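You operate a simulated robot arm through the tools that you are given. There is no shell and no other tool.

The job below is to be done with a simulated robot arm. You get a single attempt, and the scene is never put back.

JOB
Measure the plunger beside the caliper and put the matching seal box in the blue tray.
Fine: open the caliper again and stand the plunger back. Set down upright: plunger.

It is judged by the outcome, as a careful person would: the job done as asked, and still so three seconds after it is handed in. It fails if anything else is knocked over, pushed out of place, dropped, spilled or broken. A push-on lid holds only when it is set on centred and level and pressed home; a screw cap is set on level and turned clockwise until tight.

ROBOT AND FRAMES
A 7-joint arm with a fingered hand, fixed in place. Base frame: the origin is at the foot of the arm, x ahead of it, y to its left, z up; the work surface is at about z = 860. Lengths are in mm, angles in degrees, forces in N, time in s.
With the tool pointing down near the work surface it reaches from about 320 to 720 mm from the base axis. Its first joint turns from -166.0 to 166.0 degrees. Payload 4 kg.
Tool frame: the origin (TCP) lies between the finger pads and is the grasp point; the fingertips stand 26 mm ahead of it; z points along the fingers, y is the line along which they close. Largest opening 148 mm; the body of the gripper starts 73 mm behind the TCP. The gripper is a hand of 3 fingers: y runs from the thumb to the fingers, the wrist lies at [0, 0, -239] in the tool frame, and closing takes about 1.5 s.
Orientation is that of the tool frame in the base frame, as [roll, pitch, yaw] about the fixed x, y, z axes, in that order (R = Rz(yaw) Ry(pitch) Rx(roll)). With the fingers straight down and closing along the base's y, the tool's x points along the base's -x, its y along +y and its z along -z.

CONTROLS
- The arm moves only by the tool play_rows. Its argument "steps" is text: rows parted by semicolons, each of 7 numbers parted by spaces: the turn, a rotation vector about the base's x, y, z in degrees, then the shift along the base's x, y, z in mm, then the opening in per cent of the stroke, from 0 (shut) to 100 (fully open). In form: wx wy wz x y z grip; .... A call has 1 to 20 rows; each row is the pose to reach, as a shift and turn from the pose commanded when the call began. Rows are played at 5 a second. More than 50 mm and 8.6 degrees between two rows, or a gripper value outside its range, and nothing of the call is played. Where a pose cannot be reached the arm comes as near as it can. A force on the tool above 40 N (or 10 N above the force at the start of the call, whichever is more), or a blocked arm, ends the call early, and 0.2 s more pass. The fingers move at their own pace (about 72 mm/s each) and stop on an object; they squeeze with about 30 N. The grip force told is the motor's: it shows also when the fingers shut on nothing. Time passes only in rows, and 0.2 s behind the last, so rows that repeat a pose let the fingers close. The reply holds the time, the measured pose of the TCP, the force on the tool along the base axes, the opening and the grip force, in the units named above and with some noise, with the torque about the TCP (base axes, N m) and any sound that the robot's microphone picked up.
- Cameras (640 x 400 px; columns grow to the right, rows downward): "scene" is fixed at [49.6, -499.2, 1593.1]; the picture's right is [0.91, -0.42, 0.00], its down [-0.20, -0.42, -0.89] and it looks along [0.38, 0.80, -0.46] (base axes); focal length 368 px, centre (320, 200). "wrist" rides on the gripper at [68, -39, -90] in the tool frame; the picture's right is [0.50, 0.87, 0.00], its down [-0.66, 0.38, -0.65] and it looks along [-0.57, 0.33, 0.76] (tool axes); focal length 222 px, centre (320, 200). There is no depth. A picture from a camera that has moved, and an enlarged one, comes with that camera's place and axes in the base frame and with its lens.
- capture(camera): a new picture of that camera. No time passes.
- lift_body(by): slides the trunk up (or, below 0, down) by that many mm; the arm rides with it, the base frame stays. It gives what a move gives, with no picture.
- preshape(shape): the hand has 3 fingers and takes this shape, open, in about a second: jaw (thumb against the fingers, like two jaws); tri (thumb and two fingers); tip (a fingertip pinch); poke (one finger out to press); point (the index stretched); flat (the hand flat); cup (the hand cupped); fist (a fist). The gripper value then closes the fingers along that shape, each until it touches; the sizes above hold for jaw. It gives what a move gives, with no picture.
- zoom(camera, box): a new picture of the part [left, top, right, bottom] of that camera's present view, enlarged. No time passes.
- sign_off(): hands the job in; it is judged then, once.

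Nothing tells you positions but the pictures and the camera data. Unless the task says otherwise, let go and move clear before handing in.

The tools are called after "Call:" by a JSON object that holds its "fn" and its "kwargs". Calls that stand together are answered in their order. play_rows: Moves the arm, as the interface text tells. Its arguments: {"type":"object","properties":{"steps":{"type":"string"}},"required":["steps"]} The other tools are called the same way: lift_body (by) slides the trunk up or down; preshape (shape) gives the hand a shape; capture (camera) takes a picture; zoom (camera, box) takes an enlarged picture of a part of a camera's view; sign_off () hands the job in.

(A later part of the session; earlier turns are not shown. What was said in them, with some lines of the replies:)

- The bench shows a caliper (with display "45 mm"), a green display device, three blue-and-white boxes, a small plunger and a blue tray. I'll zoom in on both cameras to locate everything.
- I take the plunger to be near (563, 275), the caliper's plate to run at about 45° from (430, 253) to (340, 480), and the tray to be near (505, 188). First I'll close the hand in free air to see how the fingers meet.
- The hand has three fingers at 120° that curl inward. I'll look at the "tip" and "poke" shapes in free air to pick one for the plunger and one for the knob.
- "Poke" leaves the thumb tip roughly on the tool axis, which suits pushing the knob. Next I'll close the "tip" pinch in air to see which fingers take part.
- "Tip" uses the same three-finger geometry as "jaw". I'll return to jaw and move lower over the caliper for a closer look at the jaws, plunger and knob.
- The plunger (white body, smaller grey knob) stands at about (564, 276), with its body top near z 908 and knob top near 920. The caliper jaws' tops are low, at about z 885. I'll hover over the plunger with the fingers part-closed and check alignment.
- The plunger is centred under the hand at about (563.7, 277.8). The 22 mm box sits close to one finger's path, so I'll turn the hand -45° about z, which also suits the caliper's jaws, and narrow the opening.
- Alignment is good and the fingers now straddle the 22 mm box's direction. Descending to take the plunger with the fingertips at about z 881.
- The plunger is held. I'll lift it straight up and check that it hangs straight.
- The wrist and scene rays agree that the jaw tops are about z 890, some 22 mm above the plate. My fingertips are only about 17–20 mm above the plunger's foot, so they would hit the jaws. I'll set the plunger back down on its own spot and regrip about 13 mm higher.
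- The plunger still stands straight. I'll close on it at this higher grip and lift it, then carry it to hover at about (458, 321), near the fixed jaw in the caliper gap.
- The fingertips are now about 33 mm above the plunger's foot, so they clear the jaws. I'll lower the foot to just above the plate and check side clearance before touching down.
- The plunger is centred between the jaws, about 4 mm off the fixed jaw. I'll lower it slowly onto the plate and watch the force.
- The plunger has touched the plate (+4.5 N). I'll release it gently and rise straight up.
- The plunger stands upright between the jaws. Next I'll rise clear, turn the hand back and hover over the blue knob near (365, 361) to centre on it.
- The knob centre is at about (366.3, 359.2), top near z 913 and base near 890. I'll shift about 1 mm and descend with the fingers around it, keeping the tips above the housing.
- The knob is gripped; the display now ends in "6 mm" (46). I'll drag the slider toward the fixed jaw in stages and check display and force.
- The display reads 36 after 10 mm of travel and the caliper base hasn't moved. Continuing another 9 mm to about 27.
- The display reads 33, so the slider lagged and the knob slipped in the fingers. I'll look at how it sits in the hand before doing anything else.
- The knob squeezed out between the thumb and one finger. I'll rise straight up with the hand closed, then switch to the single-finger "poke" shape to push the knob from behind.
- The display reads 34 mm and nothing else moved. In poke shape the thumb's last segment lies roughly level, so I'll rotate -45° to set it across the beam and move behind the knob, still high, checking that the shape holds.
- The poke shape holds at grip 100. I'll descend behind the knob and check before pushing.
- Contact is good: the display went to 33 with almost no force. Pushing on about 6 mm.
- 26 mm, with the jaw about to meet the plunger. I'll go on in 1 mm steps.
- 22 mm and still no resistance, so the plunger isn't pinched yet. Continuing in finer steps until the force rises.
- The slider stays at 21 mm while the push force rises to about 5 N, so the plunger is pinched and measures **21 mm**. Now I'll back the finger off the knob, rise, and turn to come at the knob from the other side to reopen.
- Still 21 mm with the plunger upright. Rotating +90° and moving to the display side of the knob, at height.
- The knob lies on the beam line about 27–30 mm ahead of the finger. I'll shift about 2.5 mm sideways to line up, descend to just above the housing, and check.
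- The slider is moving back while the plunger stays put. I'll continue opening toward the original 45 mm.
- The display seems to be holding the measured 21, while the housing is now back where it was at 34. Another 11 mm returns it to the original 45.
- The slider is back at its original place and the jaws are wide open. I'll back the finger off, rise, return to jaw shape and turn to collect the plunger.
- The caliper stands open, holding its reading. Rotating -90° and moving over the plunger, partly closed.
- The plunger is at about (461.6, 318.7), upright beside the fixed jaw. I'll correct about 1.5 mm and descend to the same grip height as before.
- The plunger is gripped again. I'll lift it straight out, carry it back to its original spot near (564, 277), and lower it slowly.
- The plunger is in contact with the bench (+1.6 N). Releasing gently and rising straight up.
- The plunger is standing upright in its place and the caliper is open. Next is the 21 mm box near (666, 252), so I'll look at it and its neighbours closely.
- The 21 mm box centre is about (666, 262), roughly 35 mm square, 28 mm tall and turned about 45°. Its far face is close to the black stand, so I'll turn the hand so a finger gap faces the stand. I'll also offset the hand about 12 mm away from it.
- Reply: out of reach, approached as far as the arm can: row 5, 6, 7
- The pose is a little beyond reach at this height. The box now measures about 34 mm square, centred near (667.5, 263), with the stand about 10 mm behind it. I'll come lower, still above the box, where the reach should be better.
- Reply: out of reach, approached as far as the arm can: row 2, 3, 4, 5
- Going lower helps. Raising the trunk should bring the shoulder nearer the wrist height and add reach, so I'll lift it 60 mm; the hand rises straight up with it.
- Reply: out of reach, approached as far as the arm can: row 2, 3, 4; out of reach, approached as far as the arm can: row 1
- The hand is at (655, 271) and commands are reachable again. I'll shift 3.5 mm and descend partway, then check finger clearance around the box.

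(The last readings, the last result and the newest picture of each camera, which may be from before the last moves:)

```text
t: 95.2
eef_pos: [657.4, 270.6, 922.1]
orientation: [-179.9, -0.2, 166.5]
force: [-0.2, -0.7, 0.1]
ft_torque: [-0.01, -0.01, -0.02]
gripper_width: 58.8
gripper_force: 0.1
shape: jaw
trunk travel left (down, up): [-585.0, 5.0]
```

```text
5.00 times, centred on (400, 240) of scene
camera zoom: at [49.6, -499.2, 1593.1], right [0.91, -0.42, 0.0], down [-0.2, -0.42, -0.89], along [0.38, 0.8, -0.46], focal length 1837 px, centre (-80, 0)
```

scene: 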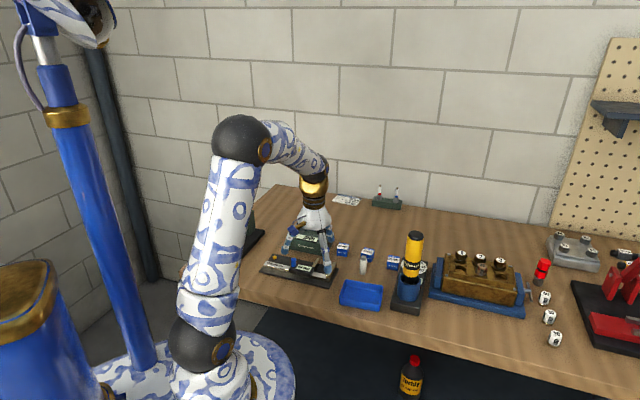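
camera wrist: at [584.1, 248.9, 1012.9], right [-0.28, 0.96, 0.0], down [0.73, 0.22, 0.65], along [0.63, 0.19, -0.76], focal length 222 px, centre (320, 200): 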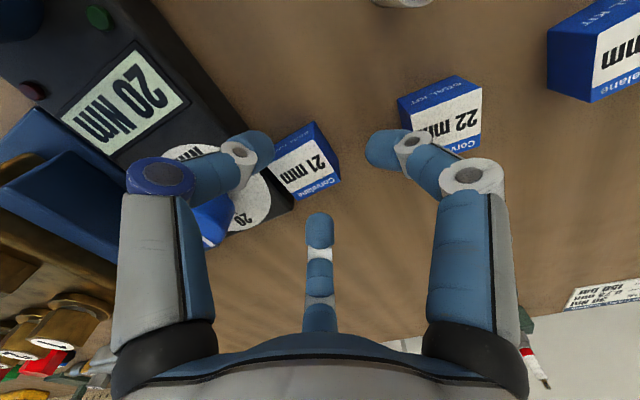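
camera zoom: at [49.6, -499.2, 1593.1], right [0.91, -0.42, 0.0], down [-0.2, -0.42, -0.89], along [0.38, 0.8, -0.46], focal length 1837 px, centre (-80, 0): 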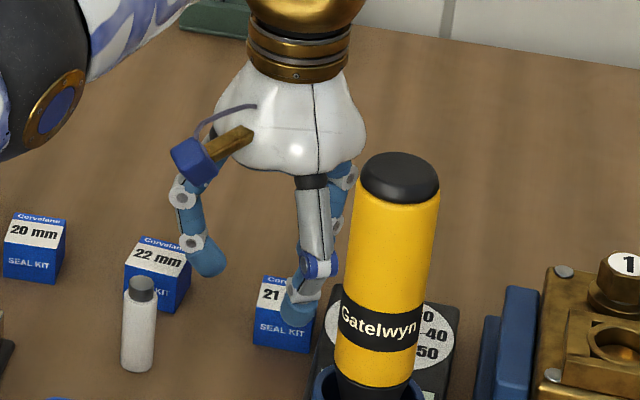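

Clearances work out to about 7–8 mm at each face and about 8 mm to the stand. Descending the last 22 mm around the box.

Call:
{"fn": "play_rows", "kwargs": {"steps": "0 0 0 0 0 -6 40; 0 0 0 0 0 -12 40; 0 0 0 0 0 -18 40; 0 0 0 0 0 -22 40; 0 0 0 0 0 -22 40"}}

Call:
{"fn": "capture", "kwargs": {"camera": "wrist"}}

Call:
{"fn": "zoom", "kwargs": {"camera": "scene", "box": [360, 210, 440, 290]}}

```text
t: 96.4
eef_pos: [656.6, 270.9, 899.6]
orientation: [-179.9, 0.0, 166.6]
force: [0.6, 0.3, -0.6]
ft_torque: [-0.01, 0.01, -0.01]
gripper_width: 58.8
gripper_force: 0.1
shape: jaw
trunk travel left (down, up): [-585.0, 5.0]
```

```text
taken
camera wrist: at [583.7, 249.6, 991.3], right [-0.28, 0.96, 0.0], down [0.73, 0.22, 0.65], along [0.63, 0.19, -0.76], focal length 222 px, centre (320, 200)
```

wrist: 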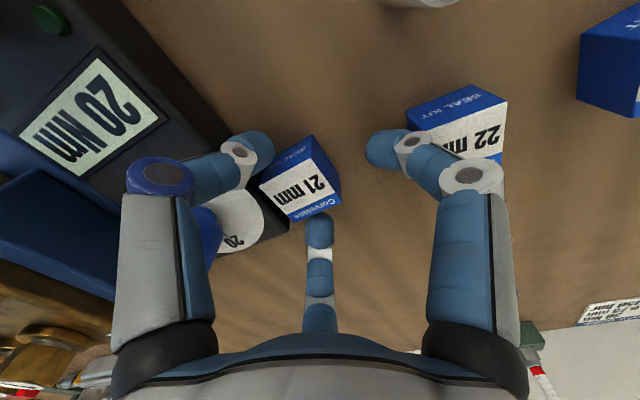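

```text
5.00 times, centred on (400, 250) of scene
camera zoom: at [49.6, -499.2, 1593.1], right [0.91, -0.42, 0.0], down [-0.2, -0.42, -0.89], along [0.38, 0.8, -0.46], focal length 1837 px, centre (-80, -50)
```

zoom: 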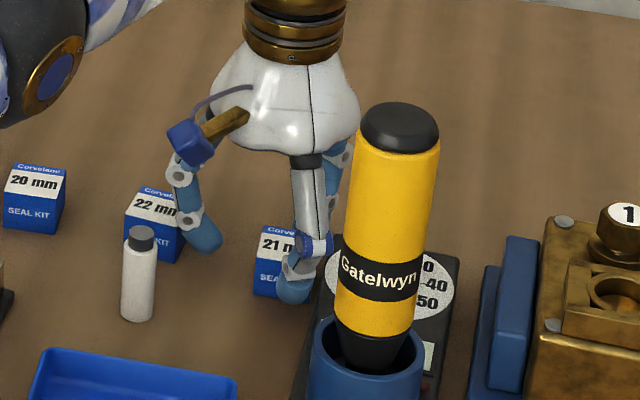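

Call:
{"fn": "play_rows", "kwargs": {"steps": "0 0 0 0 0 0 34; 0 0 0 0 0 0 28; 0 0 0 0 0 0 22; 0 0 0 0 0 0 16; 0 0 0 0 0 0 10; 0 0 0 0 0 0 0; 0 0 0 0 0 0 0; 0 0 0 0 0 0 0"}}

Call:
{"fn": "capture", "kwargs": {"camera": "wrist"}}

Call:
{"fn": "zoom", "kwargs": {"camera": "scene", "box": [360, 210, 440, 290]}}

```text
t: 98.2
eef_pos: [656.9, 271.9, 901.4]
orientation: [-179.9, -0.1, 166.6]
force: [-0.5, 0.7, -0.5]
ft_torque: [-0.03, 0.02, -0.03]
gripper_width: 29.7
gripper_force: 30.0
shape: jaw
trunk travel left (down, up): [-585.0, 5.0]
```

```text
taken
camera wrist: at [583.7, 249.6, 991.4], right [-0.28, 0.96, 0.0], down [0.73, 0.22, 0.65], along [0.63, 0.19, -0.76], focal length 222 px, centre (320, 200)
```

wrist: 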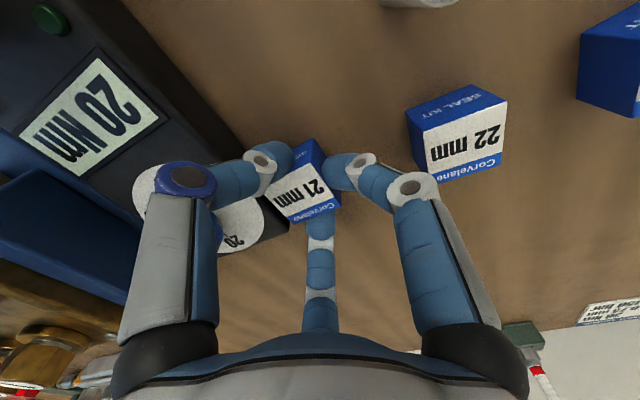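

```text
5.00 times, centred on (400, 250) of scene
camera zoom: at [49.6, -499.2, 1593.1], right [0.91, -0.42, 0.0], down [-0.2, -0.42, -0.89], along [0.38, 0.8, -0.46], focal length 1837 px, centre (-80, -50)
```

zoom: 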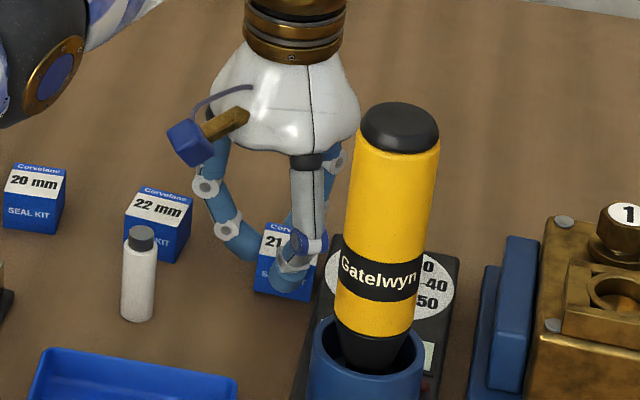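

Call:
{"fn": "zoom", "kwargs": {"camera": "wrist", "box": [220, 110, 420, 235]}}

Call:
{"fn": "play_rows", "kwargs": {"steps": "0 0 0 0 0 3 0; 0 0 0 0 0 6 0; 0 0 0 0 0 10 0; 0 0 0 0 0 10 0"}}

Call:
{"fn": "zoom", "kwargs": {"camera": "wrist", "box": [220, 110, 420, 235]}}

Call:
{"fn": "zoom", "kwargs": {"camera": "scene", "box": [360, 210, 440, 290]}}

```text
3.20 times, centred on (320, 172) of wrist
camera zoom: at [583.7, 249.6, 991.4], right [-0.28, 0.96, 0.0], down [0.73, 0.22, 0.65], along [0.63, 0.19, -0.76], focal length 711 px, centre (320, 288)
```

zoom: 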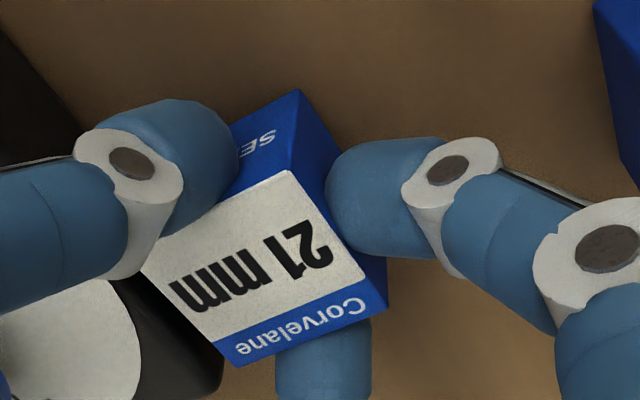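

```text
t: 99.2
eef_pos: [656.7, 270.2, 910.0]
orientation: [-179.9, -0.1, 166.5]
force: [0.1, -0.1, 0.4]
ft_torque: [0.02, 0.04, -0.01]
gripper_width: 29.5
gripper_force: 30.1
shape: jaw
trunk travel left (down, up): [-585.0, 5.0]
```

```text
3.20 times, centred on (320, 172) of wrist
camera zoom: at [583.8, 249.4, 1001.1], right [-0.28, 0.96, 0.0], down [0.73, 0.22, 0.65], along [0.63, 0.19, -0.76], focal length 711 px, centre (320, 288)
```

zoom: 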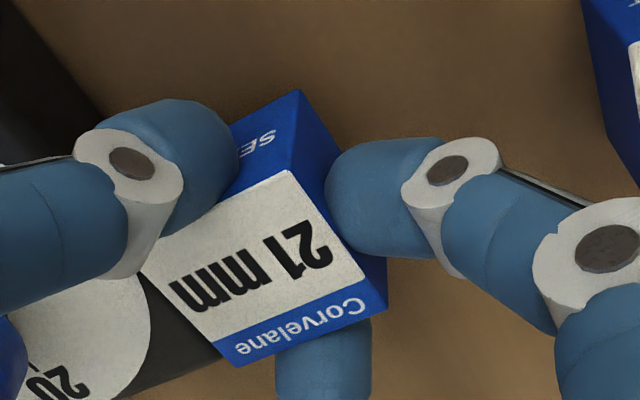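

```text
5.00 times, centred on (400, 250) of scene
camera zoom: at [49.6, -499.2, 1593.1], right [0.91, -0.42, 0.0], down [-0.2, -0.42, -0.89], along [0.38, 0.8, -0.46], focal length 1837 px, centre (-80, -50)
```

zoom: 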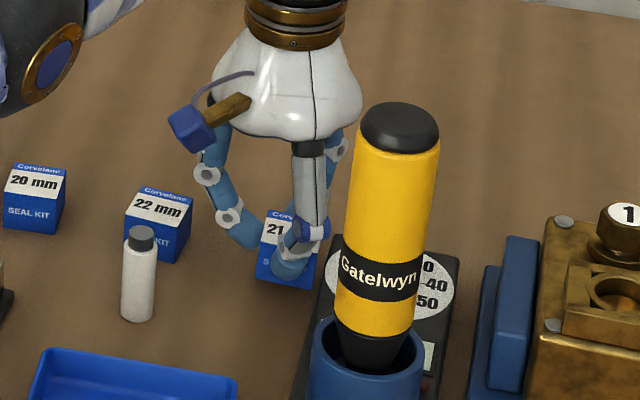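

The box is held and lifts cleanly. I'll raise it well clear, bring it inward away from the yellow driver, and look at the tray.

Call:
{"fn": "play_rows", "kwargs": {"steps": "0 0 0 0 0 15 0; 0 0 0 0 0 35 0; 0 0 0 -10 2 55 0; 0 0 0 -35 10 62 0; 0 0 0 -65 18 65 0; 0 0 0 -95 10 65 0; 0 0 0 -125 -5 65 0; 0 0 0 -140 -25 65 0; 0 0 0 -140 -25 65 0; 0 0 0 -140 -25 65 0"}}

Call:
{"fn": "capture", "kwargs": {"camera": "wrist"}}

Call:
{"fn": "capture", "kwargs": {"camera": "scene"}}

Call:
{"fn": "zoom", "kwargs": {"camera": "scene", "box": [310, 190, 430, 310]}}

```text
t: 101.4
eef_pos: [519.0, 245.1, 975.1]
orientation: [-179.9, -0.1, 166.5]
force: [0.0, 0.0, -0.8]
ft_torque: [-0.01, 0.02, 0.02]
gripper_width: 29.1
gripper_force: 30.1
shape: jaw
trunk travel left (down, up): [-585.0, 5.0]
```

```text
taken
camera wrist: at [444.3, 224.3, 1067.0], right [-0.28, 0.96, 0.0], down [0.73, 0.22, 0.65], along [0.63, 0.19, -0.76], focal length 222 px, centre (320, 200)
```

wrist: 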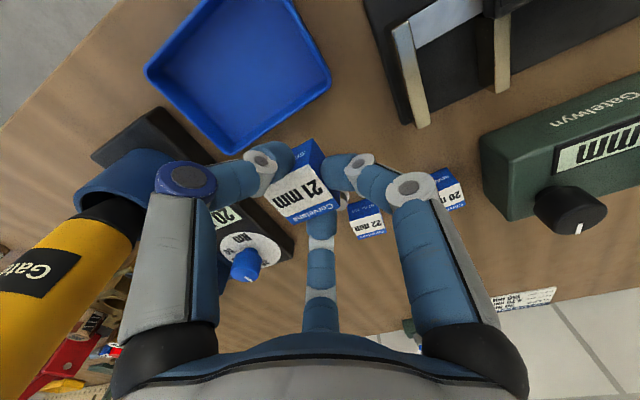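

```text
taken
```

scene: 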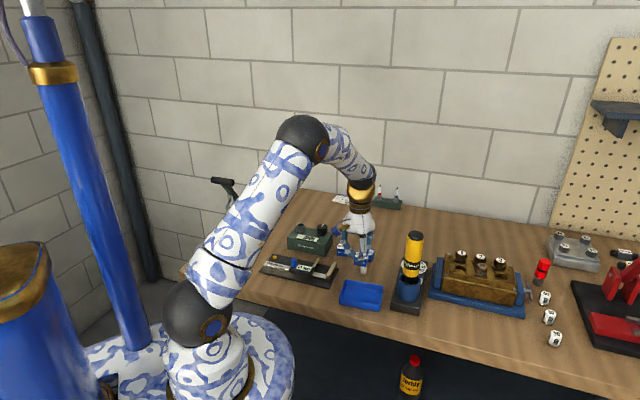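

```text
3.33 times, centred on (370, 250) of scene
camera zoom: at [49.6, -499.2, 1593.1], right [0.91, -0.42, 0.0], down [-0.2, -0.42, -0.89], along [0.38, 0.8, -0.46], focal length 1225 px, centre (153, 33)
```

zoom: 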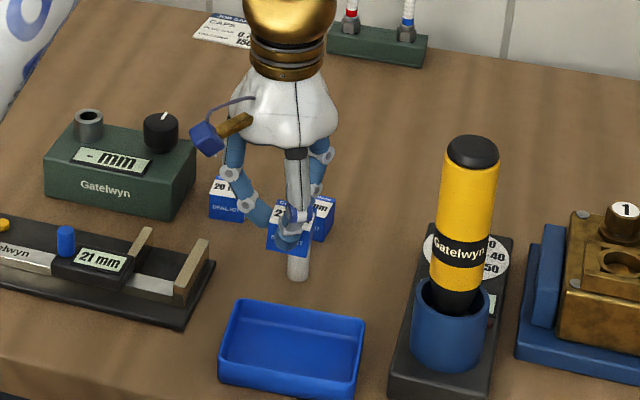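

Call:
{"fn": "zoom", "kwargs": {"camera": "wrist", "box": [130, 0, 350, 165]}}

```text
2.42 times, centred on (240, 82) of wrist
camera zoom: at [444.3, 224.3, 1067.0], right [-0.28, 0.96, 0.0], down [0.73, 0.22, 0.65], along [0.63, 0.19, -0.76], focal length 538 px, centre (514, 485)
```

zoom: 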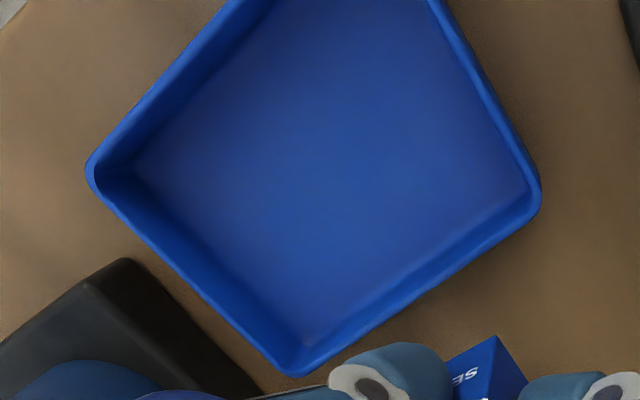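

The tray is centred near (499, 178) with its long side at about -40°, and the held box is already aligned with it. I'll move over it and descend to just above its floor.

Call:
{"fn": "play_rows", "kwargs": {"steps": "0 0 0 -8 -20 0 0; 0 0 0 -17 -43 0 0; 0 0 0 -25 -65 0 0; 0 0 0 -25 -65 -20 0; 0 0 0 -25 -65 -40 0; 0 0 0 -25 -65 -40 0; 0 0 0 -25 -65 -40 0"}}

Call:
{"fn": "capture", "kwargs": {"camera": "wrist"}}

Call:
{"fn": "zoom", "kwargs": {"camera": "scene", "box": [310, 220, 410, 320]}}

```text
t: 103.0
eef_pos: [493.1, 178.9, 936.2]
orientation: [-179.8, -0.1, 166.5]
force: [-0.1, -0.2, -1.5]
ft_torque: [-0.03, 0.02, 0.02]
gripper_width: 29.2
gripper_force: 29.7
shape: jaw
trunk travel left (down, up): [-585.0, 5.0]
```

```text
taken
camera wrist: at [418.7, 158.3, 1026.0], right [-0.28, 0.96, 0.0], down [0.73, 0.22, 0.65], along [0.63, 0.19, -0.76], focal length 222 px, centre (320, 200)
```

wrist: 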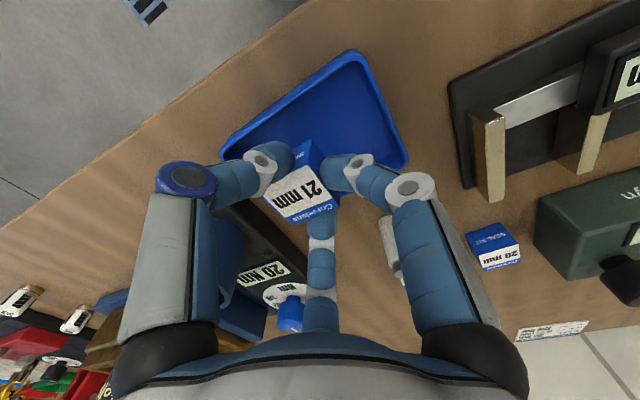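

```text
4.00 times, centred on (360, 270) of scene
camera zoom: at [49.6, -499.2, 1593.1], right [0.91, -0.42, 0.0], down [-0.2, -0.42, -0.89], along [0.38, 0.8, -0.46], focal length 1470 px, centre (160, -80)
```

zoom: 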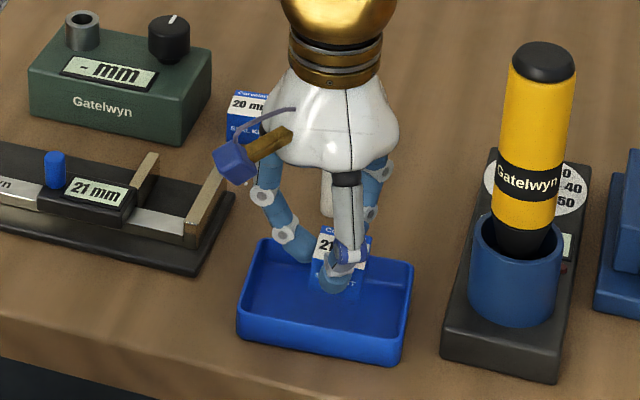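

Call:
{"fn": "play_rows", "kwargs": {"steps": "0 0 0 1.4 1.6 -8 0; 0 0 0 1.4 1.6 -16 0; 0 0 0 1.4 1.6 -23 0; 0 0 0 1.4 1.6 -27 0; 0 0 0 1.4 1.6 -27 0"}}

Call:
{"fn": "capture", "kwargs": {"camera": "wrist"}}

Call:
{"fn": "zoom", "kwargs": {"camera": "scene", "box": [330, 240, 400, 310]}}

```text
t: 104.2
eef_pos: [493.5, 182.0, 908.8]
orientation: [-180.0, -0.1, 166.6]
force: [0.0, 0.0, -1.7]
ft_torque: [0.02, 0.01, -0.01]
gripper_width: 29.2
gripper_force: 30.2
shape: jaw
trunk travel left (down, up): [-585.0, 5.0]
```

```text
taken
camera wrist: at [420.1, 160.7, 999.5], right [-0.28, 0.96, 0.0], down [0.73, 0.22, 0.65], along [0.62, 0.19, -0.76], focal length 222 px, centre (320, 200)
```

wrist: 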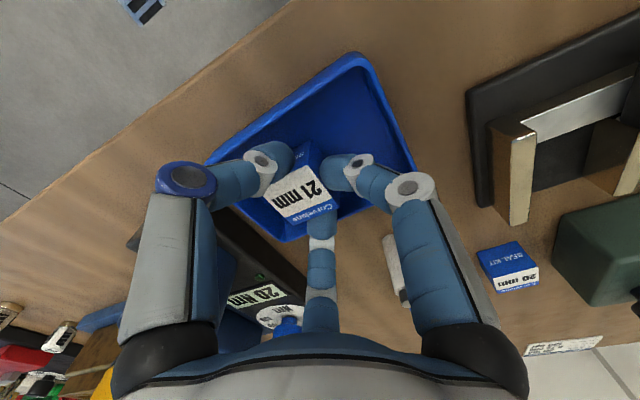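

```text
5.71 times, centred on (365, 275) of scene
camera zoom: at [49.6, -499.2, 1593.1], right [0.91, -0.42, 0.0], down [-0.2, -0.42, -0.89], along [0.38, 0.8, -0.46], focal length 2100 px, centre (63, -229)
```

zoom: 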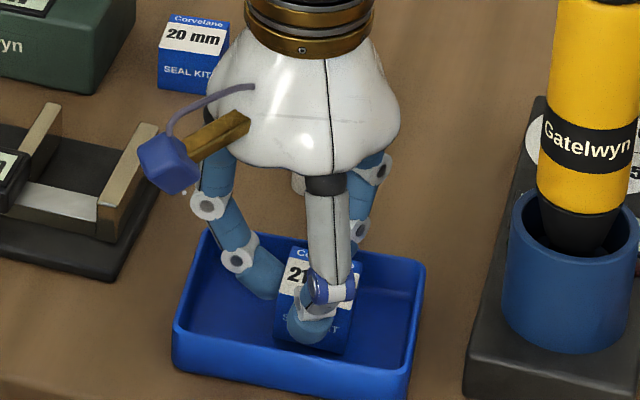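

The box hangs inside the tray clear of the walls. Lowering in small steps until it touches the floor.

Call:
{"fn": "play_rows", "kwargs": {"steps": "0 0 0 0 0 -1.5 0; 0 0 0 0 0 -3 0; 0 0 0 0 0 -3 0"}}

Call:
{"fn": "play_rows", "kwargs": {"steps": "0 0 0 0 0 -1 0; 0 0 0 0 0 -1 0"}}

Call:
{"fn": "play_rows", "kwargs": {"steps": "0 0 0 0 0 -0.8 0; 0 0 0 0 0 -0.8 0"}}

```text
t: 105.0
eef_pos: [493.5, 180.9, 906.4]
orientation: [-179.8, -0.1, 166.4]
force: [-0.1, -0.4, -0.2]
ft_torque: [0.01, -0.01, 0.02]
gripper_width: 28.8
gripper_force: 30.1
shape: jaw
trunk travel left (down, up): [-585.0, 5.0]
```

```text
t: 105.6
eef_pos: [493.3, 182.1, 904.6]
orientation: [-179.9, -0.1, 166.5]
force: [0.0, -0.5, 0.7]
ft_torque: [-0.08, -0.01, 0.0]
gripper_width: 29.0
gripper_force: 29.8
shape: jaw
trunk travel left (down, up): [-585.0, 5.0]
```

```text
t: 106.2
eef_pos: [493.5, 181.9, 903.8]
orientation: [-179.9, -0.1, 166.5]
force: [-1.5, 1.5, 3.9]
ft_torque: [-0.06, -0.03, -0.01]
gripper_width: 29.3
gripper_force: 30.2
shape: jaw
trunk travel left (down, up): [-585.0, 5.0]
```

Contact (+3.9 N). I'll open just a few mm so the fingers stay clear of the tray walls.

Call:
{"fn": "play_rows", "kwargs": {"steps": "0 0 0 0 0 0 21; 0 0 0 0 0 0 23; 0 0 0 0 0 0 24.5; 0 0 0 0 0 0 24.5; 0 0 0 0 0 0 24.5"}}

Call:
{"fn": "capture", "kwargs": {"camera": "wrist"}}

Call:
{"fn": "zoom", "kwargs": {"camera": "wrist", "box": [220, 110, 420, 235]}}

Call:
{"fn": "zoom", "kwargs": {"camera": "scene", "box": [330, 240, 400, 310]}}

```text
t: 107.4
eef_pos: [493.8, 182.4, 903.1]
orientation: [-179.8, -0.1, 166.5]
force: [-1.8, 0.7, 2.1]
ft_torque: [-0.01, -0.02, 0.02]
gripper_width: 37.1
gripper_force: 0.2
shape: jaw
trunk travel left (down, up): [-585.0, 5.0]
```

```text
taken
camera wrist: at [420.0, 161.0, 994.5], right [-0.28, 0.96, 0.0], down [0.73, 0.22, 0.65], along [0.63, 0.19, -0.76], focal length 222 px, centre (320, 200)
```

wrist: 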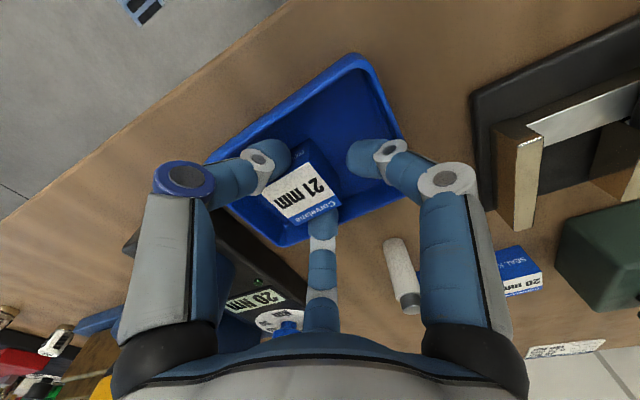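

```text
3.20 times, centred on (320, 172) of wrist
camera zoom: at [420.0, 161.0, 994.5], right [-0.28, 0.96, 0.0], down [0.73, 0.22, 0.65], along [0.63, 0.19, -0.76], focal length 711 px, centre (320, 288)
```

zoom: 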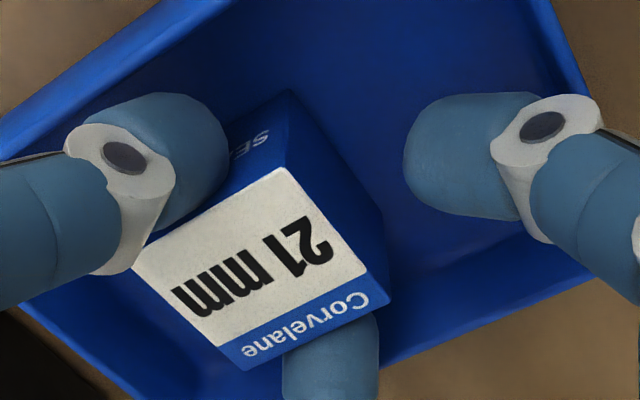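

```text
5.71 times, centred on (365, 275) of scene
camera zoom: at [49.6, -499.2, 1593.1], right [0.91, -0.42, 0.0], down [-0.2, -0.42, -0.89], along [0.38, 0.8, -0.46], focal length 2100 px, centre (63, -229)
```

zoom: 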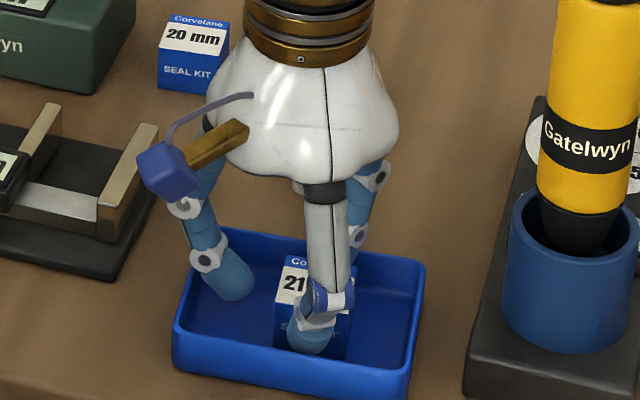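

The box is standing on the tray floor with the fingers off it. Rising slowly and watching for any drag.

Call:
{"fn": "play_rows", "kwargs": {"steps": "0 0 0 0 0 1 24.5; 0 0 0 0 0 2.5 24.5; 0 0 0 0 0 4 24.5"}}

Call:
{"fn": "zoom", "kwargs": {"camera": "wrist", "box": [220, 110, 420, 235]}}

Call:
{"fn": "zoom", "kwargs": {"camera": "scene", "box": [330, 240, 400, 310]}}

```text
t: 108.2
eef_pos: [493.7, 182.1, 907.9]
orientation: [-179.8, -0.1, 166.5]
force: [0.1, -0.5, 0.0]
ft_torque: [0.0, -0.03, -0.01]
gripper_width: 37.1
gripper_force: 0.1
shape: jaw
trunk travel left (down, up): [-585.0, 5.0]
```

```text
3.20 times, centred on (320, 172) of wrist
camera zoom: at [420.3, 160.8, 998.3], right [-0.28, 0.96, 0.0], down [0.73, 0.22, 0.65], along [0.62, 0.18, -0.76], focal length 711 px, centre (320, 288)
```

zoom: 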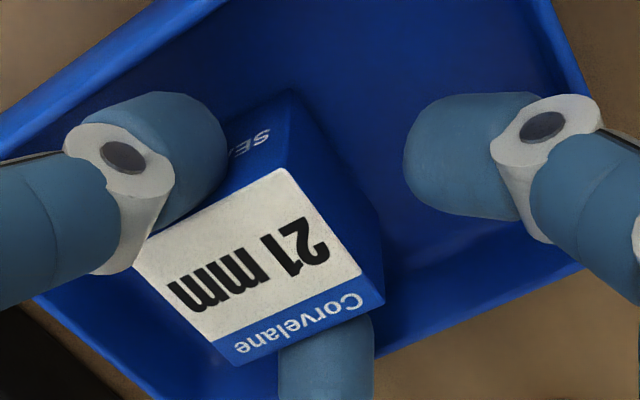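

```text
5.71 times, centred on (365, 275) of scene
camera zoom: at [49.6, -499.2, 1593.1], right [0.91, -0.42, 0.0], down [-0.2, -0.42, -0.89], along [0.38, 0.8, -0.46], focal length 2100 px, centre (63, -229)
```

zoom: 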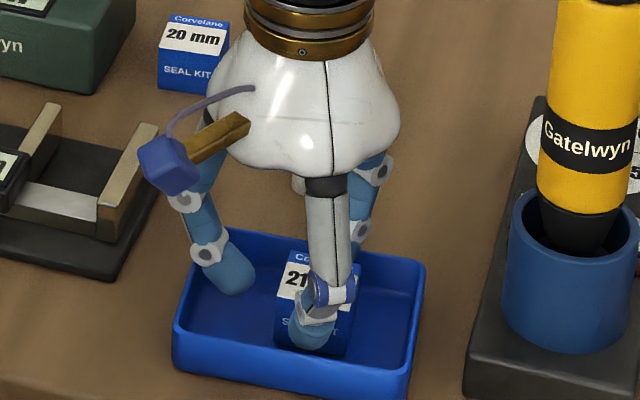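

No drag, and the box stays on the floor. Rising clear.

Call:
{"fn": "play_rows", "kwargs": {"steps": "0 0 0 0 0 4 26; 0 0 0 0 0 12 26; 0 0 0 0 0 30 26; 0 0 0 0 0 60 30; 0 0 0 0 0 95 30; 0 0 0 -10 0 130 30; 0 0 0 -30 10 160 30; 0 0 0 -50 20 180 30; 0 0 0 -50 20 180 30"}}

Call:
{"fn": "capture", "kwargs": {"camera": "scene"}}

Call:
{"fn": "zoom", "kwargs": {"camera": "scene", "box": [250, 200, 430, 312]}}

Call:
{"fn": "capture", "kwargs": {"camera": "wrist"}}

```text
t: 110.2
eef_pos: [443.6, 202.1, 1087.4]
orientation: [-179.9, -0.1, 166.5]
force: [0.5, 0.3, 0.4]
ft_torque: [0.0, -0.01, -0.03]
gripper_width: 44.3
gripper_force: 0.1
shape: jaw
trunk travel left (down, up): [-585.0, 5.0]
```

```text
taken
```

scene: 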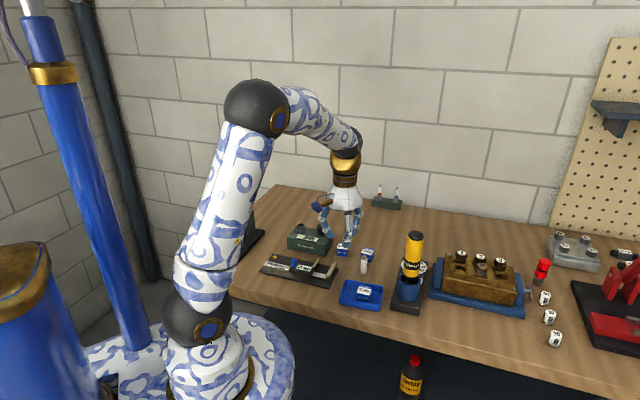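

```text
3.56 times, centred on (340, 256) of scene
camera zoom: at [49.6, -499.2, 1593.1], right [0.91, -0.42, 0.0], down [-0.2, -0.42, -0.89], along [0.38, 0.8, -0.46], focal length 1307 px, centre (249, 1)
```

zoom: 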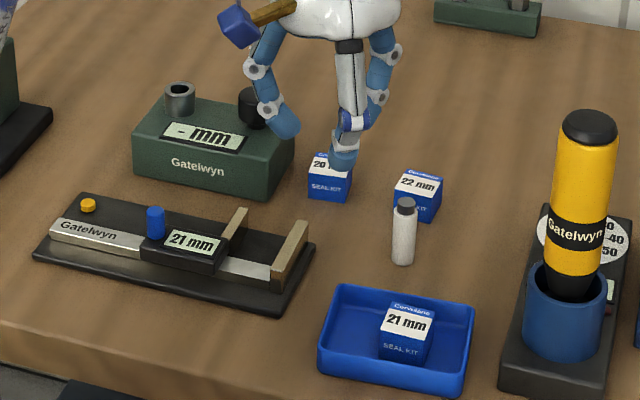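

```text
taken
camera wrist: at [370.6, 180.8, 1178.1], right [-0.28, 0.96, 0.0], down [0.73, 0.22, 0.65], along [0.63, 0.19, -0.76], focal length 222 px, centre (320, 200)
```

wrist: 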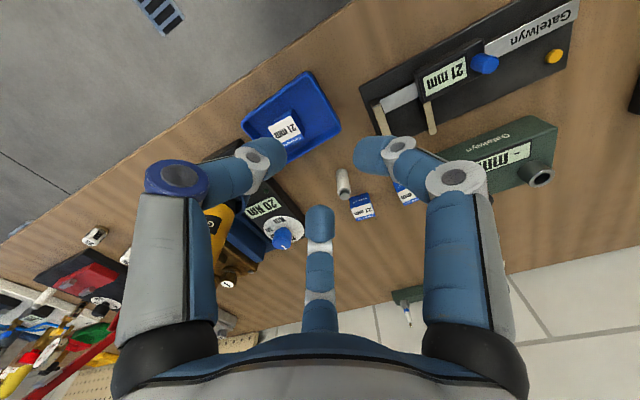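

Call:
{"fn": "zoom", "kwargs": {"camera": "scene", "box": [230, 180, 450, 320]}}

```text
2.86 times, centred on (340, 250) of scene
camera zoom: at [49.6, -499.2, 1593.1], right [0.91, -0.42, 0.0], down [-0.2, -0.42, -0.89], along [0.38, 0.8, -0.46], focal length 1050 px, centre (263, 57)
```

zoom: 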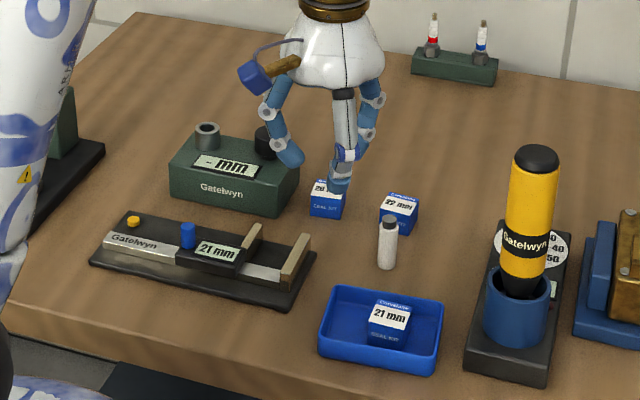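

The 21 mm box is upright in the blue tray, and the plunger stands upright at its original spot. The caliper is open and nothing else has moved. The hand is empty and clear, so I'm handing the job in.

Call:
{"fn": "sign_off", "kwargs": {}}

```text
The job is handed in.
```

I measured the plunger in the caliper at 21 mm and put the 21 mm seal box upright in the blue tray. The job is handed in.

- **Measurement:** the display stayed at 21 mm while I kept pushing the jaw against the plunger, so that reading is with the plunger pinched.
- **Caliper:** the jaw is back where it started, about 45 mm open. The display still shows 21 mm because it kept that reading after I opened the jaw; I did not press the yellow button.
- **Plunger:** it stands upright within about 2 mm of its original spot.
- **Everything else:** in the final pictures the caliper body, the tray, the other two boxes and the equipment around them are where they were at the start. The hand is empty and clear of the bench.
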